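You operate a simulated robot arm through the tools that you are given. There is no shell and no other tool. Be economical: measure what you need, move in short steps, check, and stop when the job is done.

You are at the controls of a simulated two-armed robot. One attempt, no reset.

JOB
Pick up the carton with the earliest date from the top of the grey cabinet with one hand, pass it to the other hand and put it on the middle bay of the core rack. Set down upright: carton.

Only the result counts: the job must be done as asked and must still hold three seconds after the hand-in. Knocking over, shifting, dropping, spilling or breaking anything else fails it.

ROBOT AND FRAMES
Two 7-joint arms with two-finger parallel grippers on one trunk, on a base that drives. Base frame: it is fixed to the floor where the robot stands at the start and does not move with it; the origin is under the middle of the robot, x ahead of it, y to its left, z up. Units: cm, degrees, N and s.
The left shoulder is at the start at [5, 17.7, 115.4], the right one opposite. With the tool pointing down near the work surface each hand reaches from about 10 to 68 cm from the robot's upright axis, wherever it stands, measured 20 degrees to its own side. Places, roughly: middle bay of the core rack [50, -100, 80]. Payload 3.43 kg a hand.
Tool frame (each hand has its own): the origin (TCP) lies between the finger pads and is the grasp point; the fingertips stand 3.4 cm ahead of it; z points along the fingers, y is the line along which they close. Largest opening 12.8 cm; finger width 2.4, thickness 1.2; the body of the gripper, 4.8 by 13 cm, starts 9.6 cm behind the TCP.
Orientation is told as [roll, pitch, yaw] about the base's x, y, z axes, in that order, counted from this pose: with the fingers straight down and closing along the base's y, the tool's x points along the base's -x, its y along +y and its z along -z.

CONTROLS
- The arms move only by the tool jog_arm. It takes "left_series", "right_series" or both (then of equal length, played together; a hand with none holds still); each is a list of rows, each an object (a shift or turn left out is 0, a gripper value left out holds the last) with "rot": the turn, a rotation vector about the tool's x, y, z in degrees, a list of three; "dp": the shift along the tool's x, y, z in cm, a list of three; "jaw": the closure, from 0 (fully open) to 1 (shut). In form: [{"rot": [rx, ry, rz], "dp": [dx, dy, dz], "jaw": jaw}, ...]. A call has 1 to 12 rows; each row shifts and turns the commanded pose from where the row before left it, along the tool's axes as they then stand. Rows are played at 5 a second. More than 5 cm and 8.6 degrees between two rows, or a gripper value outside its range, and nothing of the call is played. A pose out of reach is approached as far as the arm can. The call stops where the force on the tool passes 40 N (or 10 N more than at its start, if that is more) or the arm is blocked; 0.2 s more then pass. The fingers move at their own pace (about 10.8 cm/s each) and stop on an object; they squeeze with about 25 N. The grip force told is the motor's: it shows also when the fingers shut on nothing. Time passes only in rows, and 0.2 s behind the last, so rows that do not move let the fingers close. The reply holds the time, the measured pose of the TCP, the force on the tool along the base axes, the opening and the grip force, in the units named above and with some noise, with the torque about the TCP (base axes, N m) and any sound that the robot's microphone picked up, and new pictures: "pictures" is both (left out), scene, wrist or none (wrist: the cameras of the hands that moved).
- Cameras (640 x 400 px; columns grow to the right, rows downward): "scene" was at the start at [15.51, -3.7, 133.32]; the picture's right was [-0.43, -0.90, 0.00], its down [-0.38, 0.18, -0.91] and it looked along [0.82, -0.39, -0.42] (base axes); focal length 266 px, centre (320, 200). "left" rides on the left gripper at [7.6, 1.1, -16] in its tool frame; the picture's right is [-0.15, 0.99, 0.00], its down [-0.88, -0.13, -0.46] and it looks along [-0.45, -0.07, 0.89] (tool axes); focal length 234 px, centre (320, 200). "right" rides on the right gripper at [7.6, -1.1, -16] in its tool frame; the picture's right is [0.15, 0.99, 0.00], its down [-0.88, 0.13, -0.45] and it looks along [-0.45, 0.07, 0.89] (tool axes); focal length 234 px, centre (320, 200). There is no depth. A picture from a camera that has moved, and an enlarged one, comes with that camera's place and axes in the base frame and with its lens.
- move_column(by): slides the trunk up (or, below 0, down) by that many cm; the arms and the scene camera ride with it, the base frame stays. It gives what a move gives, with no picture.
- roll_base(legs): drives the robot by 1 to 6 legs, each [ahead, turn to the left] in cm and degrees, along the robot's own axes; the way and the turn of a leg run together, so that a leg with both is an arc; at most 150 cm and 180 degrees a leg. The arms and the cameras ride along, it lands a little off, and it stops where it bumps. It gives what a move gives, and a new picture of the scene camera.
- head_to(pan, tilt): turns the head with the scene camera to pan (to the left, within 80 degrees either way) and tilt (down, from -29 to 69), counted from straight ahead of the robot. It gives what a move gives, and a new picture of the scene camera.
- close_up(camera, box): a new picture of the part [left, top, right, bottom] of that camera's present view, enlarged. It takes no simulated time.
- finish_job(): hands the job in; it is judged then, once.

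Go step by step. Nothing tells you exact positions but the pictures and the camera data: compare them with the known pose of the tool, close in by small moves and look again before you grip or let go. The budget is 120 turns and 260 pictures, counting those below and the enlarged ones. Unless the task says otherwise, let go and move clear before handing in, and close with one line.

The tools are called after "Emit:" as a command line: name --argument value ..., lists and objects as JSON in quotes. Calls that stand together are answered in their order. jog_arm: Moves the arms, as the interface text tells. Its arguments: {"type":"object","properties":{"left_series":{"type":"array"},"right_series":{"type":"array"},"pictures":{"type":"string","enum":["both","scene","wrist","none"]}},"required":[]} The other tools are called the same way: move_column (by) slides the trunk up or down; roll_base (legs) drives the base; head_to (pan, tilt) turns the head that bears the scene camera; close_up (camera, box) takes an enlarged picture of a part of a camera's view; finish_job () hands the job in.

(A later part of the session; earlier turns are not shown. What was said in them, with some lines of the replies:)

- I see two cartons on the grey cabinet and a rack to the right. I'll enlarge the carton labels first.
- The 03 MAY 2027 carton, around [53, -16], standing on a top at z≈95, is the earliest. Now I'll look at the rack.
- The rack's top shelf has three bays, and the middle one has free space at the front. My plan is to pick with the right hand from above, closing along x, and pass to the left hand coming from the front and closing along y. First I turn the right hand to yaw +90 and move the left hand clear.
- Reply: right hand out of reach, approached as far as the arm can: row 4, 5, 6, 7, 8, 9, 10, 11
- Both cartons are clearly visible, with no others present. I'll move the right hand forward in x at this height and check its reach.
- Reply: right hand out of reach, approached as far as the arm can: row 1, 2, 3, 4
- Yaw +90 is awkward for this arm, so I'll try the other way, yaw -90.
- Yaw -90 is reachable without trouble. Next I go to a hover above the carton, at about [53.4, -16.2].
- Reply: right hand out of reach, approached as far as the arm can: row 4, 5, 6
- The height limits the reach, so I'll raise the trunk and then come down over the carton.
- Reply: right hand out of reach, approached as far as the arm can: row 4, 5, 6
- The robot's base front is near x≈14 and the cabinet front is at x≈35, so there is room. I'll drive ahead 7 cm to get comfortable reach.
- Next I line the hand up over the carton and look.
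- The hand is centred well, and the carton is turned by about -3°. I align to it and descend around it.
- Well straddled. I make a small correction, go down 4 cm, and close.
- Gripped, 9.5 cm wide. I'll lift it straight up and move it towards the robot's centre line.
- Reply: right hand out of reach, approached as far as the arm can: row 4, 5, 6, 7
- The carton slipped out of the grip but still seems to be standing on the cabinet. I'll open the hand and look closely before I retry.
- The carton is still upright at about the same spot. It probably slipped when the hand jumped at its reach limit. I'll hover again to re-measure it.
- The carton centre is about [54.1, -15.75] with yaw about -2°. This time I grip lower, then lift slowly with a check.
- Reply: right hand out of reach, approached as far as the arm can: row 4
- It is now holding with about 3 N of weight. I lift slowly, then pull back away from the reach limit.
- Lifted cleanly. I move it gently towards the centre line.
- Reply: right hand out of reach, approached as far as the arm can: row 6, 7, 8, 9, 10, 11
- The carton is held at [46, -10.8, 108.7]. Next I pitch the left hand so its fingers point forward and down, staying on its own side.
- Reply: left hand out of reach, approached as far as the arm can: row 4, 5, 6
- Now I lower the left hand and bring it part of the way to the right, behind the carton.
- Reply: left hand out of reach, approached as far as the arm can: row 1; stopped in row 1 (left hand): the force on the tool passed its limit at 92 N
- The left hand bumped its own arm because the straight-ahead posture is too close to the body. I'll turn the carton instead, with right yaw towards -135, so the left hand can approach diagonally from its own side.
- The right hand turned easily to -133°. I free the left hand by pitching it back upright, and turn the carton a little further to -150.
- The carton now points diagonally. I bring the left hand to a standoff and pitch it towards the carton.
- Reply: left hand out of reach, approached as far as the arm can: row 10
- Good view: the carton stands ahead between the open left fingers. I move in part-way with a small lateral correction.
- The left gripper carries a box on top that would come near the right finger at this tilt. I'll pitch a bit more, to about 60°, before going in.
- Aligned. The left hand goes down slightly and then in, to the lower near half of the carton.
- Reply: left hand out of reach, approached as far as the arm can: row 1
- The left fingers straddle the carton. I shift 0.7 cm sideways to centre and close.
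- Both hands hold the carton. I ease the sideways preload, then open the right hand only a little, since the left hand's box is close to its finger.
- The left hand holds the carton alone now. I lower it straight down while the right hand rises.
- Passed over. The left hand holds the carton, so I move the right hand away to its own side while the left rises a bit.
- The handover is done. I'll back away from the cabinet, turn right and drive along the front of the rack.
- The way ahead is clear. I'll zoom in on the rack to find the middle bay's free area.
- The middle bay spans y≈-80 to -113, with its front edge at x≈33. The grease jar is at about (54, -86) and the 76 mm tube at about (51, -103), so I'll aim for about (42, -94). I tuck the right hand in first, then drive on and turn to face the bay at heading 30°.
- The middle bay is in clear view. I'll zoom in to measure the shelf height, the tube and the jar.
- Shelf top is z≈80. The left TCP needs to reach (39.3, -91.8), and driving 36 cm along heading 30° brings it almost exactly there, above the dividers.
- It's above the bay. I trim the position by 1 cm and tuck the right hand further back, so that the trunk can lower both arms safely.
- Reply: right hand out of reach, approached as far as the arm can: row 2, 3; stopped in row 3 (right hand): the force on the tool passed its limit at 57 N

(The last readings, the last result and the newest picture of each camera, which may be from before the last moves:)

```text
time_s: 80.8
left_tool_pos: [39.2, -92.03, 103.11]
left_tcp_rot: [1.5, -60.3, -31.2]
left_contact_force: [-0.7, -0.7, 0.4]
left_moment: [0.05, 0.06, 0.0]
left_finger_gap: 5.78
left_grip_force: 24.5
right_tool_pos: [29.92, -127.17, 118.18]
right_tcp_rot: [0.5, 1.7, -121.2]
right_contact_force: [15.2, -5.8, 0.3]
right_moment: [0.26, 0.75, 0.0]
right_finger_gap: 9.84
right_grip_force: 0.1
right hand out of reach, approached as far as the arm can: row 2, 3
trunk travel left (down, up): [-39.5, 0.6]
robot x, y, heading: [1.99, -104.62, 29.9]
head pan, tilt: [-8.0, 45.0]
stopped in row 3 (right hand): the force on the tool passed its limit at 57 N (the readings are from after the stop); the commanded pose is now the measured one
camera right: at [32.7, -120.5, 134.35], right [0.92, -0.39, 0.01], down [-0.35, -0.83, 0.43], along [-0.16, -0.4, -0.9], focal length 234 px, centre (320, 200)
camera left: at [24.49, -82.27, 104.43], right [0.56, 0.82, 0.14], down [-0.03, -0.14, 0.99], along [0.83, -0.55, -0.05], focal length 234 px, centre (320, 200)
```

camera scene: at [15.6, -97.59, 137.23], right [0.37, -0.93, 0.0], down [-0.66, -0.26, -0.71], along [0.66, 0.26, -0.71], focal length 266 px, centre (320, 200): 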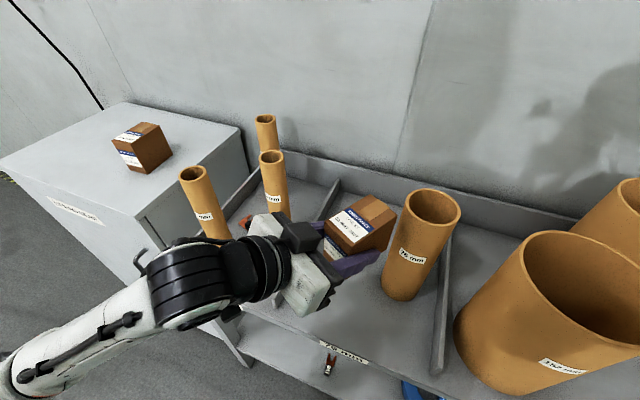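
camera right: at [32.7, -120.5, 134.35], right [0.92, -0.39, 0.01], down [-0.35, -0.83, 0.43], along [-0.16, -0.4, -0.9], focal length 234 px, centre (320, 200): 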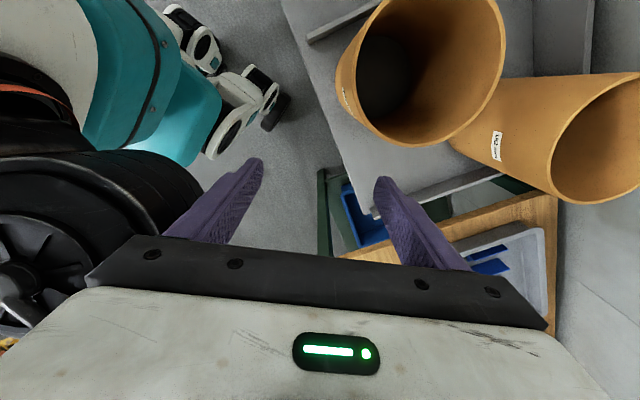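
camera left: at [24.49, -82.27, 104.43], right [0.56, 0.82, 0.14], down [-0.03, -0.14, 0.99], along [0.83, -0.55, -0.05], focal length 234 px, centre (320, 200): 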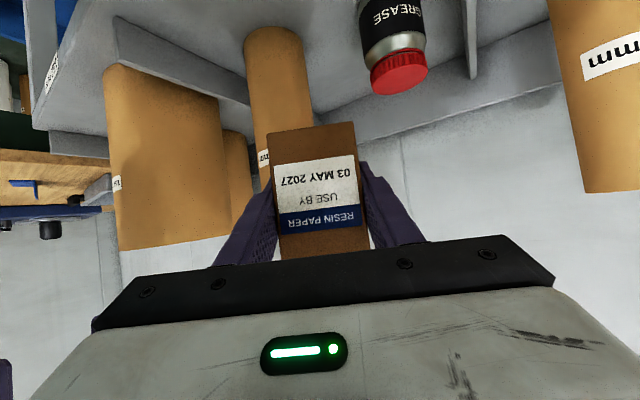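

The right fingertip touched its own arm, so I ease it off and close that gripper to keep it compact. Then I lower the trunk in stages.

Emit:
jog_arm --right_series '[{"dp": [0.5, 1, 0]}, {"jaw": 0.6}, {"jaw": 1}, {}, {}]' --pictures "none"

Emit:
move_column --by -8

Emit:
head_to --pan -8 --tilt 45

```text
time_s: 82.0
left_tool_pos: [39.32, -92.02, 103.13]
left_tcp_rot: [1.4, -60.5, -31.3]
left_contact_force: [-0.5, 0.4, -0.3]
left_moment: [0.03, 0.02, 0.0]
left_finger_gap: 5.79
left_grip_force: 25.2
right_tool_pos: [30.95, -127.29, 118.07]
right_tcp_rot: [0.1, 1.5, -121.2]
right_contact_force: [0.2, 0.2, 0.0]
right_moment: [0.01, -0.02, -0.01]
right_finger_gap: 0.0
right_grip_force: 25.2
trunk travel left (down, up): [-39.5, 0.6]
robot x, y, heading: [1.48, -104.38, 30.0]
head pan, tilt: [-8.0, 45.0]
```

```text
time_s: 83.2
left_tool_pos: [39.25, -92.05, 95.28]
left_tcp_rot: [1.7, -60.4, -31.2]
left_contact_force: [0.1, -0.1, -0.9]
left_moment: [0.02, 0.05, -0.05]
left_finger_gap: 5.8
left_grip_force: 24.9
right_tool_pos: [30.86, -127.3, 110.28]
right_tcp_rot: [0.2, 1.6, -121.1]
right_contact_force: [0.2, -0.1, 0.4]
right_moment: [0.01, 0.01, 0.0]
right_finger_gap: 0.01
right_grip_force: 24.6
trunk travel left (down, up): [-31.5, 8.6]
robot x, y, heading: [1.65, -104.45, 30.1]
head pan, tilt: [-8.0, 45.0]
```

```text
time_s: 83.8
left_tool_pos: [39.29, -92.06, 95.25]
left_tcp_rot: [1.6, -60.3, -31.3]
left_contact_force: [0.0, -0.4, 0.5]
left_moment: [0.03, 0.06, 0.01]
left_finger_gap: 5.76
left_grip_force: 25.4
right_tool_pos: [30.83, -127.33, 110.06]
right_tcp_rot: [0.3, 1.6, -121.0]
right_contact_force: [-0.4, 0.2, 0.2]
right_moment: [0.01, -0.01, 0.01]
right_finger_gap: 0.0
right_grip_force: 24.9
trunk travel left (down, up): [-31.5, 8.6]
robot x, y, heading: [1.6, -104.4, 29.8]
head pan, tilt: [-8.0, 45.0]
camera scene: at [15.6, -97.59, 129.23], right [0.37, -0.93, 0.0], down [-0.66, -0.26, -0.71], along [0.66, 0.26, -0.71], focal length 266 px, centre (320, 200)
```

scene: 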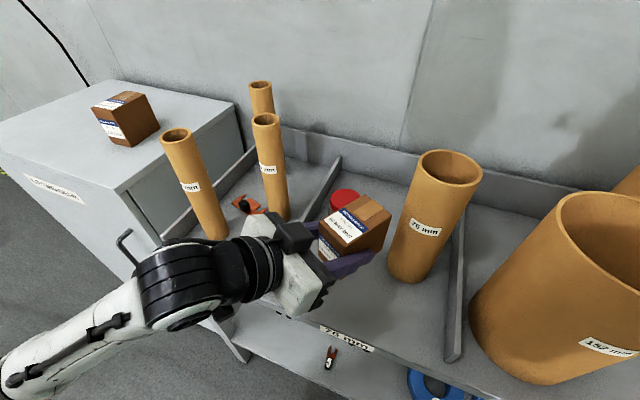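

The clearances look fine. I go down 8 cm more and check with the left wrist camera.

Emit:
move_column --by -8

Emit:
close_up --camera "left" --box '[0, 0, 640, 400]'

Emit:
close_up --camera "scene" --box '[160, 100, 480, 300]'

```text
time_s: 85.0
left_tool_pos: [39.35, -92.1, 87.35]
left_tcp_rot: [1.7, -60.3, -31.3]
left_contact_force: [-0.4, -0.4, -0.3]
left_moment: [0.02, 0.04, 0.0]
left_finger_gap: 5.8
left_grip_force: 25.7
right_tool_pos: [30.82, -127.38, 102.17]
right_tcp_rot: [0.2, 1.5, -121.1]
right_contact_force: [0.5, 0.1, -0.4]
right_moment: [-0.01, 0.01, 0.01]
right_finger_gap: 0.0
right_grip_force: 25.0
trunk travel left (down, up): [-23.5, 16.6]
robot x, y, heading: [1.75, -104.29, 29.9]
head pan, tilt: [-8.0, 45.0]
```

```text
1.00 times, centred on (320, 200) of left (not enlarged: the box is as wide or as high as the picture)
camera zoom: at [24.53, -82.28, 88.5], right [0.56, 0.82, 0.14], down [-0.04, -0.14, 0.99], along [0.83, -0.56, -0.05], focal length 234 px, centre (320, 200)
```

zoom: 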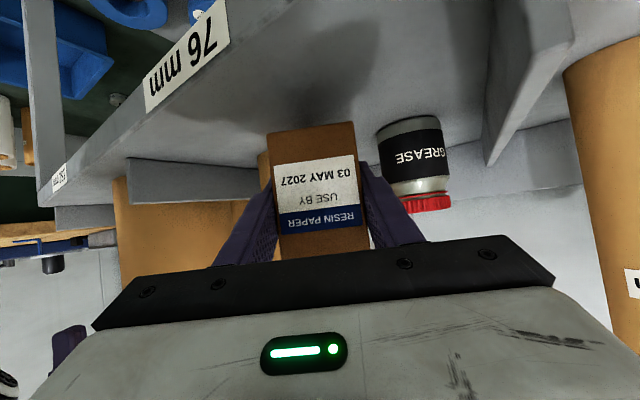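

```text
2.00 times, centred on (320, 200) of scene
camera zoom: at [15.58, -97.59, 121.23], right [0.37, -0.93, 0.0], down [-0.66, -0.26, -0.71], along [0.66, 0.26, -0.71], focal length 531 px, centre (320, 200)
```

zoom: 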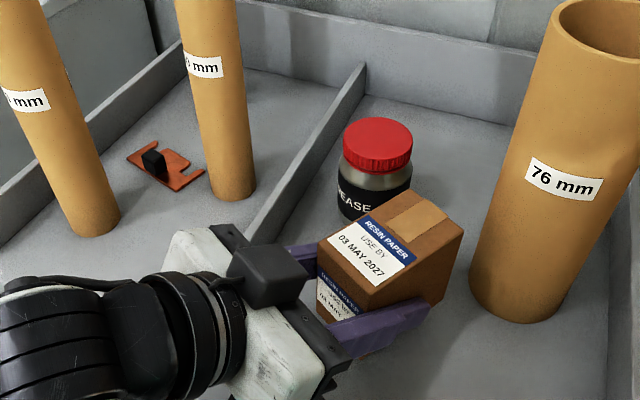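

The bay floor below is free. I shift 0.7 cm away from the divider and go down 2.6 cm more.

Emit:
jog_arm --left_series '[{"dp": [0, -0.4, 0]}, {"dp": [0, -0.3, 0]}, {}]' --pictures "none"

Emit:
move_column --by -2.6

Emit:
close_up --camera "left" --box '[160, 60, 480, 260]'

Emit:
close_up --camera "scene" --box '[200, 100, 440, 300]'

```text
time_s: 85.8
left_tool_pos: [39.01, -92.79, 87.34]
left_tcp_rot: [1.6, -60.4, -31.3]
left_contact_force: [1.0, -0.4, -0.2]
left_moment: [0.04, 0.04, 0.01]
left_finger_gap: 5.78
left_grip_force: 24.8
right_tool_pos: [30.97, -127.18, 102.02]
right_tcp_rot: [0.3, 1.6, -121.1]
right_contact_force: [0.6, -0.3, 0.5]
right_moment: [-0.02, -0.01, 0.02]
right_finger_gap: 0.01
right_grip_force: 24.7
trunk travel left (down, up): [-23.5, 16.6]
robot x, y, heading: [1.85, -104.29, 29.8]
head pan, tilt: [-8.0, 45.0]
```

```text
time_s: 86.5
left_tool_pos: [38.88, -92.78, 84.56]
left_tcp_rot: [1.6, -60.5, -31.3]
left_contact_force: [0.9, 0.2, 0.5]
left_moment: [0.05, 0.05, 0.05]
left_finger_gap: 5.77
left_grip_force: 25.1
right_tool_pos: [30.92, -127.31, 99.48]
right_tcp_rot: [0.3, 1.6, -121.1]
right_contact_force: [0.0, -1.1, 0.1]
right_moment: [0.0, -0.02, -0.01]
right_finger_gap: 0.01
right_grip_force: 24.9
trunk travel left (down, up): [-20.9, 19.2]
robot x, y, heading: [1.71, -104.56, 29.9]
head pan, tilt: [-8.0, 45.0]
```

```text
2.00 times, centred on (320, 160) of left
camera zoom: at [24.19, -82.9, 85.89], right [0.56, 0.82, 0.14], down [-0.04, -0.14, 0.99], along [0.83, -0.56, -0.05], focal length 468 px, centre (320, 280)
```

zoom: 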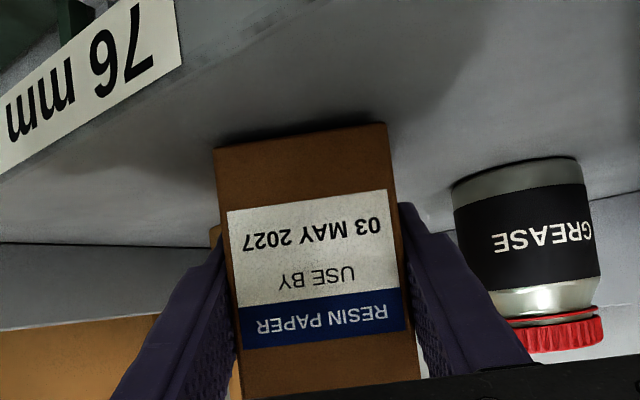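

```text
2.00 times, centred on (320, 200) of scene
camera zoom: at [15.58, -97.59, 118.62], right [0.37, -0.93, 0.0], down [-0.66, -0.26, -0.71], along [0.66, 0.26, -0.71], focal length 531 px, centre (320, 200)
```

zoom: 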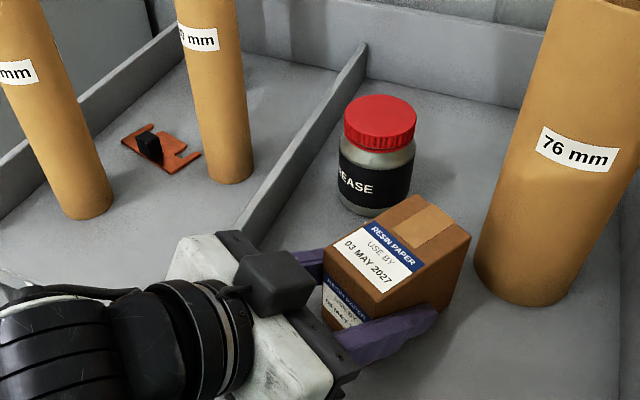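

The bottom is now about 0.5–1 cm above the shelf. I lower in small arm steps and watch the force.

Emit:
jog_arm --left_series '[{"dp": [0.17, 0, 0.1]}, {"dp": [0.17, 0, 0.1]}, {"dp": [0.13, 0, 0.075]}, {}]' --pictures "none"

Emit:
close_up --camera "left" --box '[220, 80, 420, 180]'

```text
time_s: 87.5
left_tool_pos: [38.94, -92.72, 84.31]
left_tcp_rot: [1.7, -60.7, -31.5]
left_contact_force: [-1.7, 0.9, 8.4]
left_moment: [-0.56, -0.33, -0.08]
left_finger_gap: 5.78
left_grip_force: 25.3
right_tool_pos: [30.79, -127.22, 99.48]
right_tcp_rot: [0.3, 1.7, -121.2]
right_contact_force: [-0.1, -1.1, -0.1]
right_moment: [-0.03, 0.01, 0.03]
right_finger_gap: 0.0
right_grip_force: 24.9
trunk travel left (down, up): [-20.9, 19.2]
robot x, y, heading: [1.58, -104.75, 29.8]
head pan, tilt: [-8.0, 45.0]
```

```text
3.20 times, centred on (320, 130) of left
camera zoom: at [24.2, -82.91, 85.48], right [0.56, 0.82, 0.14], down [-0.04, -0.14, 0.99], along [0.83, -0.56, -0.04], focal length 749 px, centre (320, 424)
```

zoom: 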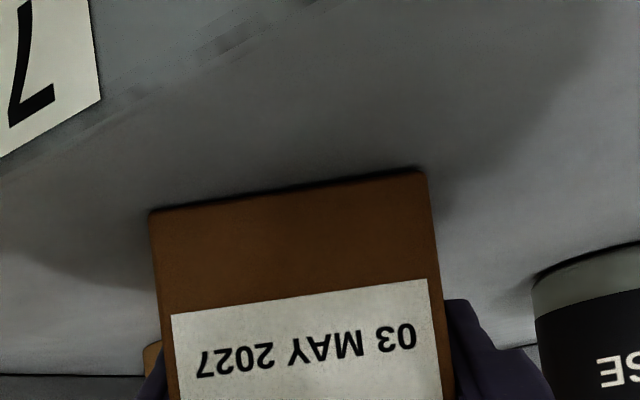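

The far bottom edge touches first, so the carton is pitched slightly. I rotate the hand a little to level it, then press lightly.

Emit:
jog_arm --left_series '[{"rot": [0, -1, 0]}, {"rot": [0, -0.7, 0]}, {"dp": [0.05, 0, 0.03]}, {}]' --pictures "none"

Emit:
close_up --camera "left" --box '[220, 80, 420, 180]'

```text
time_s: 88.5
left_tool_pos: [38.92, -92.64, 84.08]
left_tcp_rot: [2.0, -62.4, -31.5]
left_contact_force: [2.4, 2.8, 21.3]
left_moment: [-0.18, 0.85, -0.09]
left_finger_gap: 5.79
left_grip_force: 24.9
right_tool_pos: [30.85, -127.34, 99.53]
right_tcp_rot: [0.3, 1.6, -121.1]
right_contact_force: [0.3, -0.1, 0.4]
right_moment: [-0.02, 0.01, 0.01]
right_finger_gap: 0.03
right_grip_force: 24.6
trunk travel left (down, up): [-20.9, 19.2]
robot x, y, heading: [1.91, -104.45, 30.3]
head pan, tilt: [-8.0, 45.0]
```

```text
3.20 times, centred on (320, 130) of left
camera zoom: at [24.19, -82.9, 84.86], right [0.55, 0.82, 0.14], down [-0.07, -0.13, 0.99], along [0.83, -0.56, -0.01], focal length 749 px, centre (320, 424)
```

zoom: 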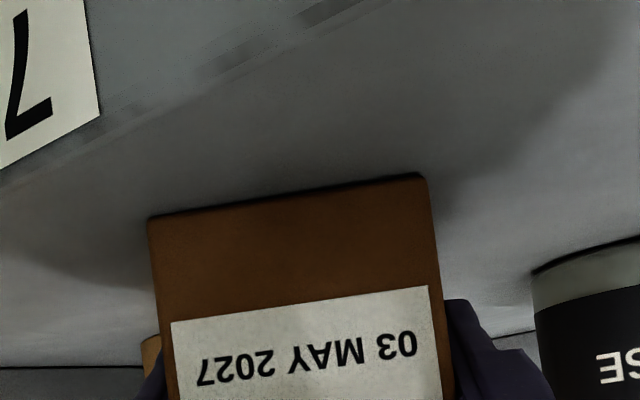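

Contact is now at the near edge, so the carton is almost flat. I ease back slightly and open the left fingers gradually.

Emit:
jog_arm --left_series '[{"rot": [0, 0.5, 0], "dp": [-0.04, 0, -0.02]}, {}, {"jaw": 0.5}, {"jaw": 0.4}, {}, {}]'

Emit:
close_up --camera "scene" --box '[200, 100, 440, 300]'

```text
time_s: 89.9
left_tool_pos: [39.07, -92.63, 83.93]
left_tcp_rot: [1.5, -61.6, -31.3]
left_contact_force: [0.0, 1.0, 0.0]
left_moment: [0.01, 0.02, 0.0]
left_finger_gap: 7.65
left_grip_force: 0.0
right_tool_pos: [30.87, -127.38, 99.49]
right_tcp_rot: [0.2, 1.5, -121.0]
right_contact_force: [-0.4, 0.2, 0.8]
right_moment: [0.04, -0.01, -0.01]
right_finger_gap: 0.0
right_grip_force: 24.9
trunk travel left (down, up): [-20.9, 19.2]
robot x, y, heading: [2.04, -104.44, 29.9]
head pan, tilt: [-8.0, 45.0]
camera scene: at [15.57, -97.59, 118.63], right [0.37, -0.93, 0.0], down [-0.66, -0.26, -0.71], along [0.66, 0.26, -0.71], focal length 266 px, centre (320, 200)
camera left: at [24.19, -82.89, 84.95], right [0.55, 0.82, 0.14], down [-0.06, -0.13, 0.99], along [0.83, -0.56, -0.03], focal length 234 px, centre (320, 200)
```

scene: 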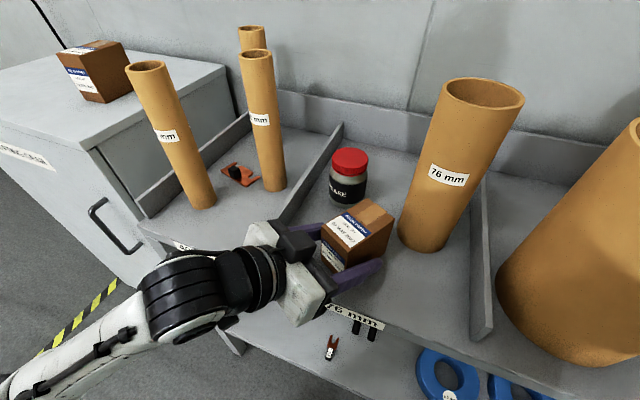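
left: 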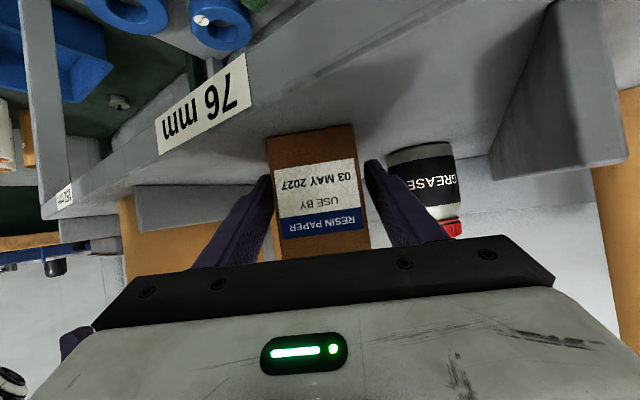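

```text
2.00 times, centred on (320, 200) of scene
camera zoom: at [15.57, -97.59, 118.63], right [0.37, -0.93, 0.0], down [-0.66, -0.26, -0.71], along [0.66, 0.26, -0.71], focal length 531 px, centre (320, 200)
```

zoom: 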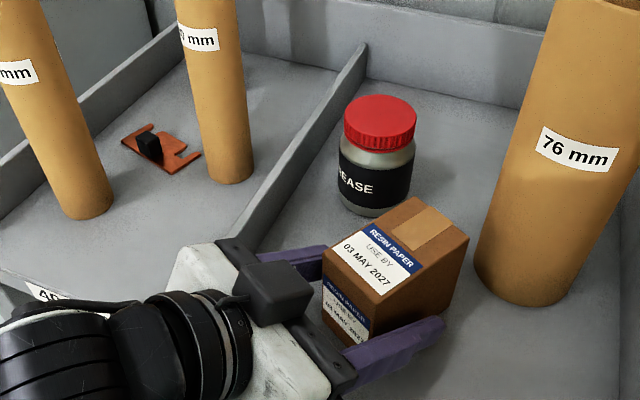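

Released; the carton stands upright. I open a bit more and withdraw along the finger axis.

Emit:
jog_arm --left_series '[{"jaw": 0.28}, {}, {"dp": [0, 0, -1]}, {"dp": [0, 0, -1.5]}, {"dp": [0, 0, -1.5]}, {"dp": [0, 0, -1.5]}, {}]'

```text
time_s: 91.5
left_tool_pos: [34.73, -90.3, 86.77]
left_tcp_rot: [1.6, -61.6, -31.3]
left_contact_force: [-0.4, 0.6, -0.5]
left_moment: [-0.01, 0.0, 0.03]
left_finger_gap: 9.22
left_grip_force: 0.0
right_tool_pos: [30.9, -127.35, 99.44]
right_tcp_rot: [0.3, 1.6, -121.1]
right_contact_force: [0.0, 0.0, 0.3]
right_moment: [0.0, -0.01, 0.01]
right_finger_gap: 0.0
right_grip_force: 24.9
trunk travel left (down, up): [-20.9, 19.2]
robot x, y, heading: [1.49, -104.47, 30.1]
head pan, tilt: [-8.0, 45.0]
camera scene: at [15.57, -97.59, 118.63], right [0.37, -0.93, 0.0], down [-0.66, -0.26, -0.71], along [0.66, 0.26, -0.71], focal length 266 px, centre (320, 200)
camera left: at [19.94, -80.5, 87.57], right [0.55, 0.82, 0.14], down [-0.06, -0.13, 0.99], along [0.83, -0.56, -0.03], focal length 234 px, centre (320, 200)
```

scene: 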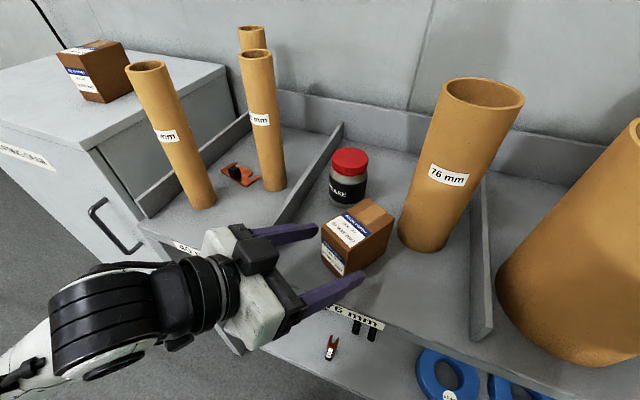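
left: 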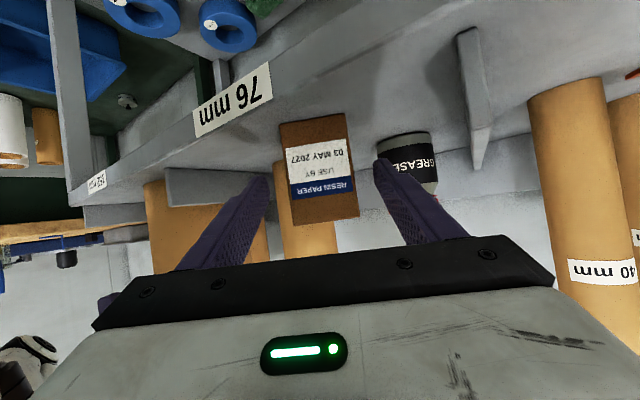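

Nearly clear. I withdraw another 4 cm.

Emit:
jog_arm --left_series '[{"dp": [0, 0, -1.5]}, {"dp": [0, 0, -1.5]}, {"dp": [0, 0, -1.5]}, {}]' --pictures "scene"

Emit:
close_up --camera "scene" --box '[200, 100, 500, 300]'

```text
time_s: 92.5
left_tool_pos: [34.22, -88.04, 88.23]
left_tcp_rot: [1.5, -61.6, -31.4]
left_contact_force: [-0.6, 0.3, -0.5]
left_moment: [-0.04, 0.05, -0.03]
left_finger_gap: 9.2
left_grip_force: 0.0
left hand out of reach, approached as far as the arm can: row 1, 2, 3
right_tool_pos: [30.81, -127.29, 99.41]
right_tcp_rot: [0.1, 1.6, -121.1]
right_contact_force: [-0.1, 0.2, 0.5]
right_moment: [0.0, -0.01, 0.01]
right_finger_gap: 0.0
right_grip_force: 25.0
trunk travel left (down, up): [-20.9, 19.2]
robot x, y, heading: [1.73, -104.16, 30.3]
head pan, tilt: [-8.0, 45.0]
camera scene: at [15.57, -97.59, 118.63], right [0.37, -0.93, 0.0], down [-0.66, -0.26, -0.71], along [0.66, 0.26, -0.71], focal length 266 px, centre (320, 200)
```

scene: 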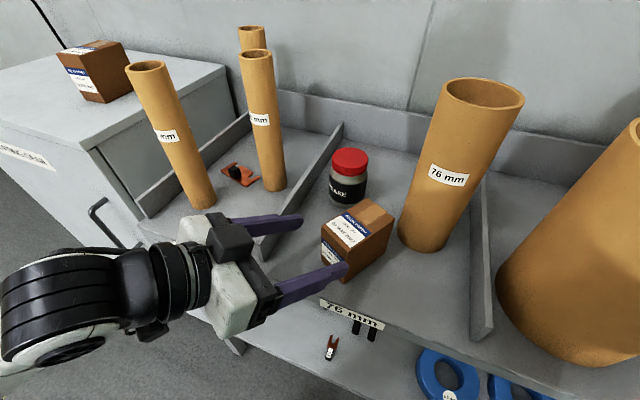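

```text
2.00 times, centred on (350, 200) of scene
camera zoom: at [15.57, -97.59, 118.63], right [0.37, -0.93, 0.0], down [-0.66, -0.26, -0.71], along [0.66, 0.26, -0.71], focal length 531 px, centre (260, 200)
```

zoom: 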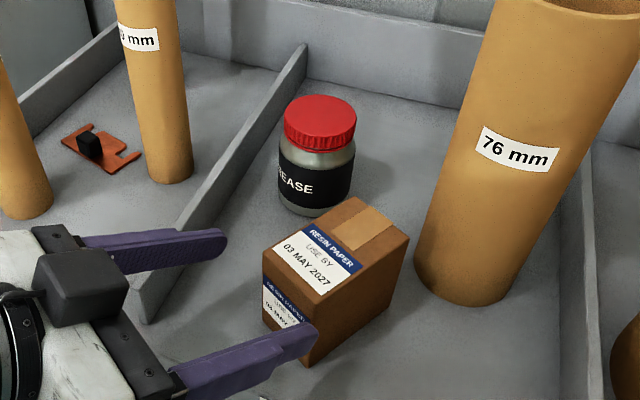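

The fingers are free of the carton, but sideways sliding brought them close, so I raise the trunk straight up to clear.

Emit:
move_column --by 16

Emit:
head_to --pan -8 --tilt 45

Emit:
close_up --camera "scene" --box '[240, 140, 480, 340]'

```text
time_s: 94.3
left_tool_pos: [34.16, -87.96, 104.19]
left_tcp_rot: [1.6, -61.6, -31.3]
left_contact_force: [0.8, -0.1, -0.7]
left_moment: [0.01, 0.02, 0.04]
left_finger_gap: 9.19
left_grip_force: 0.0
right_tool_pos: [30.85, -127.27, 115.48]
right_tcp_rot: [0.2, 1.6, -121.1]
right_contact_force: [1.0, -0.1, 0.5]
right_moment: [-0.03, -0.03, 0.01]
right_finger_gap: 0.02
right_grip_force: 24.3
trunk travel left (down, up): [-36.9, 3.2]
robot x, y, heading: [2.02, -104.06, 29.9]
head pan, tilt: [-8.0, 45.0]
```

```text
time_s: 94.9
left_tool_pos: [34.25, -87.98, 104.15]
left_tcp_rot: [1.6, -61.6, -31.5]
left_contact_force: [-0.8, 0.0, 0.1]
left_moment: [-0.01, 0.02, -0.01]
left_finger_gap: 9.22
left_grip_force: 0.1
right_tool_pos: [30.85, -127.48, 115.54]
right_tcp_rot: [0.2, 1.7, -121.1]
right_contact_force: [-0.1, 0.4, -0.1]
right_moment: [-0.01, -0.03, 0.04]
right_finger_gap: 0.0
right_grip_force: 24.3
trunk travel left (down, up): [-36.9, 3.2]
robot x, y, heading: [1.67, -104.43, 30.2]
head pan, tilt: [-8.0, 45.0]
camera scene: at [15.57, -97.59, 134.63], right [0.37, -0.93, 0.0], down [-0.66, -0.26, -0.71], along [0.66, 0.26, -0.71], focal length 266 px, centre (320, 200)
```

scene: 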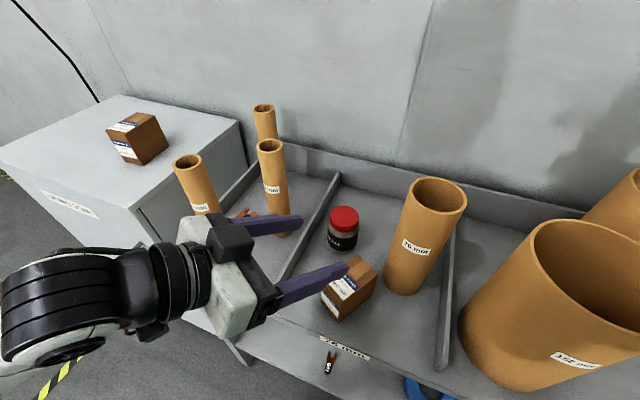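

```text
2.00 times, centred on (360, 240) of scene
camera zoom: at [15.57, -97.59, 134.63], right [0.37, -0.93, 0.0], down [-0.66, -0.26, -0.71], along [0.66, 0.26, -0.71], focal length 531 px, centre (240, 120)
```

zoom: 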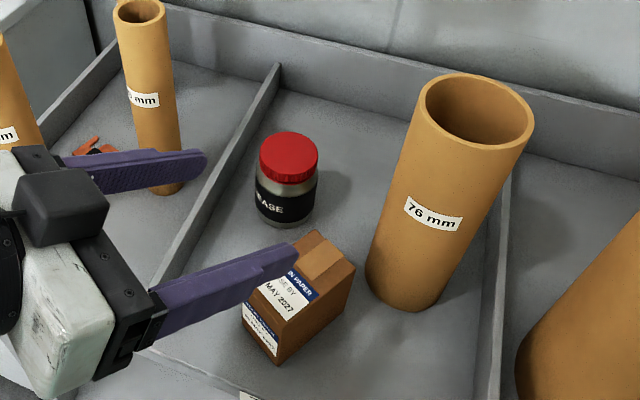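

The carton stands upright in the middle bay. Both hands are clear of it, and nothing else has been disturbed.

Emit:
finish_job

```text
The job is handed in.
```

I moved the carton with the earliest date, 03 MAY 2027, from the grey cabinet to the middle bay of the core rack, where it stands upright. The right hand picked it up and the left hand placed it. The carton slipped from the grip on the first lift, stayed upright on the cabinet, and was picked up cleanly on the second try.
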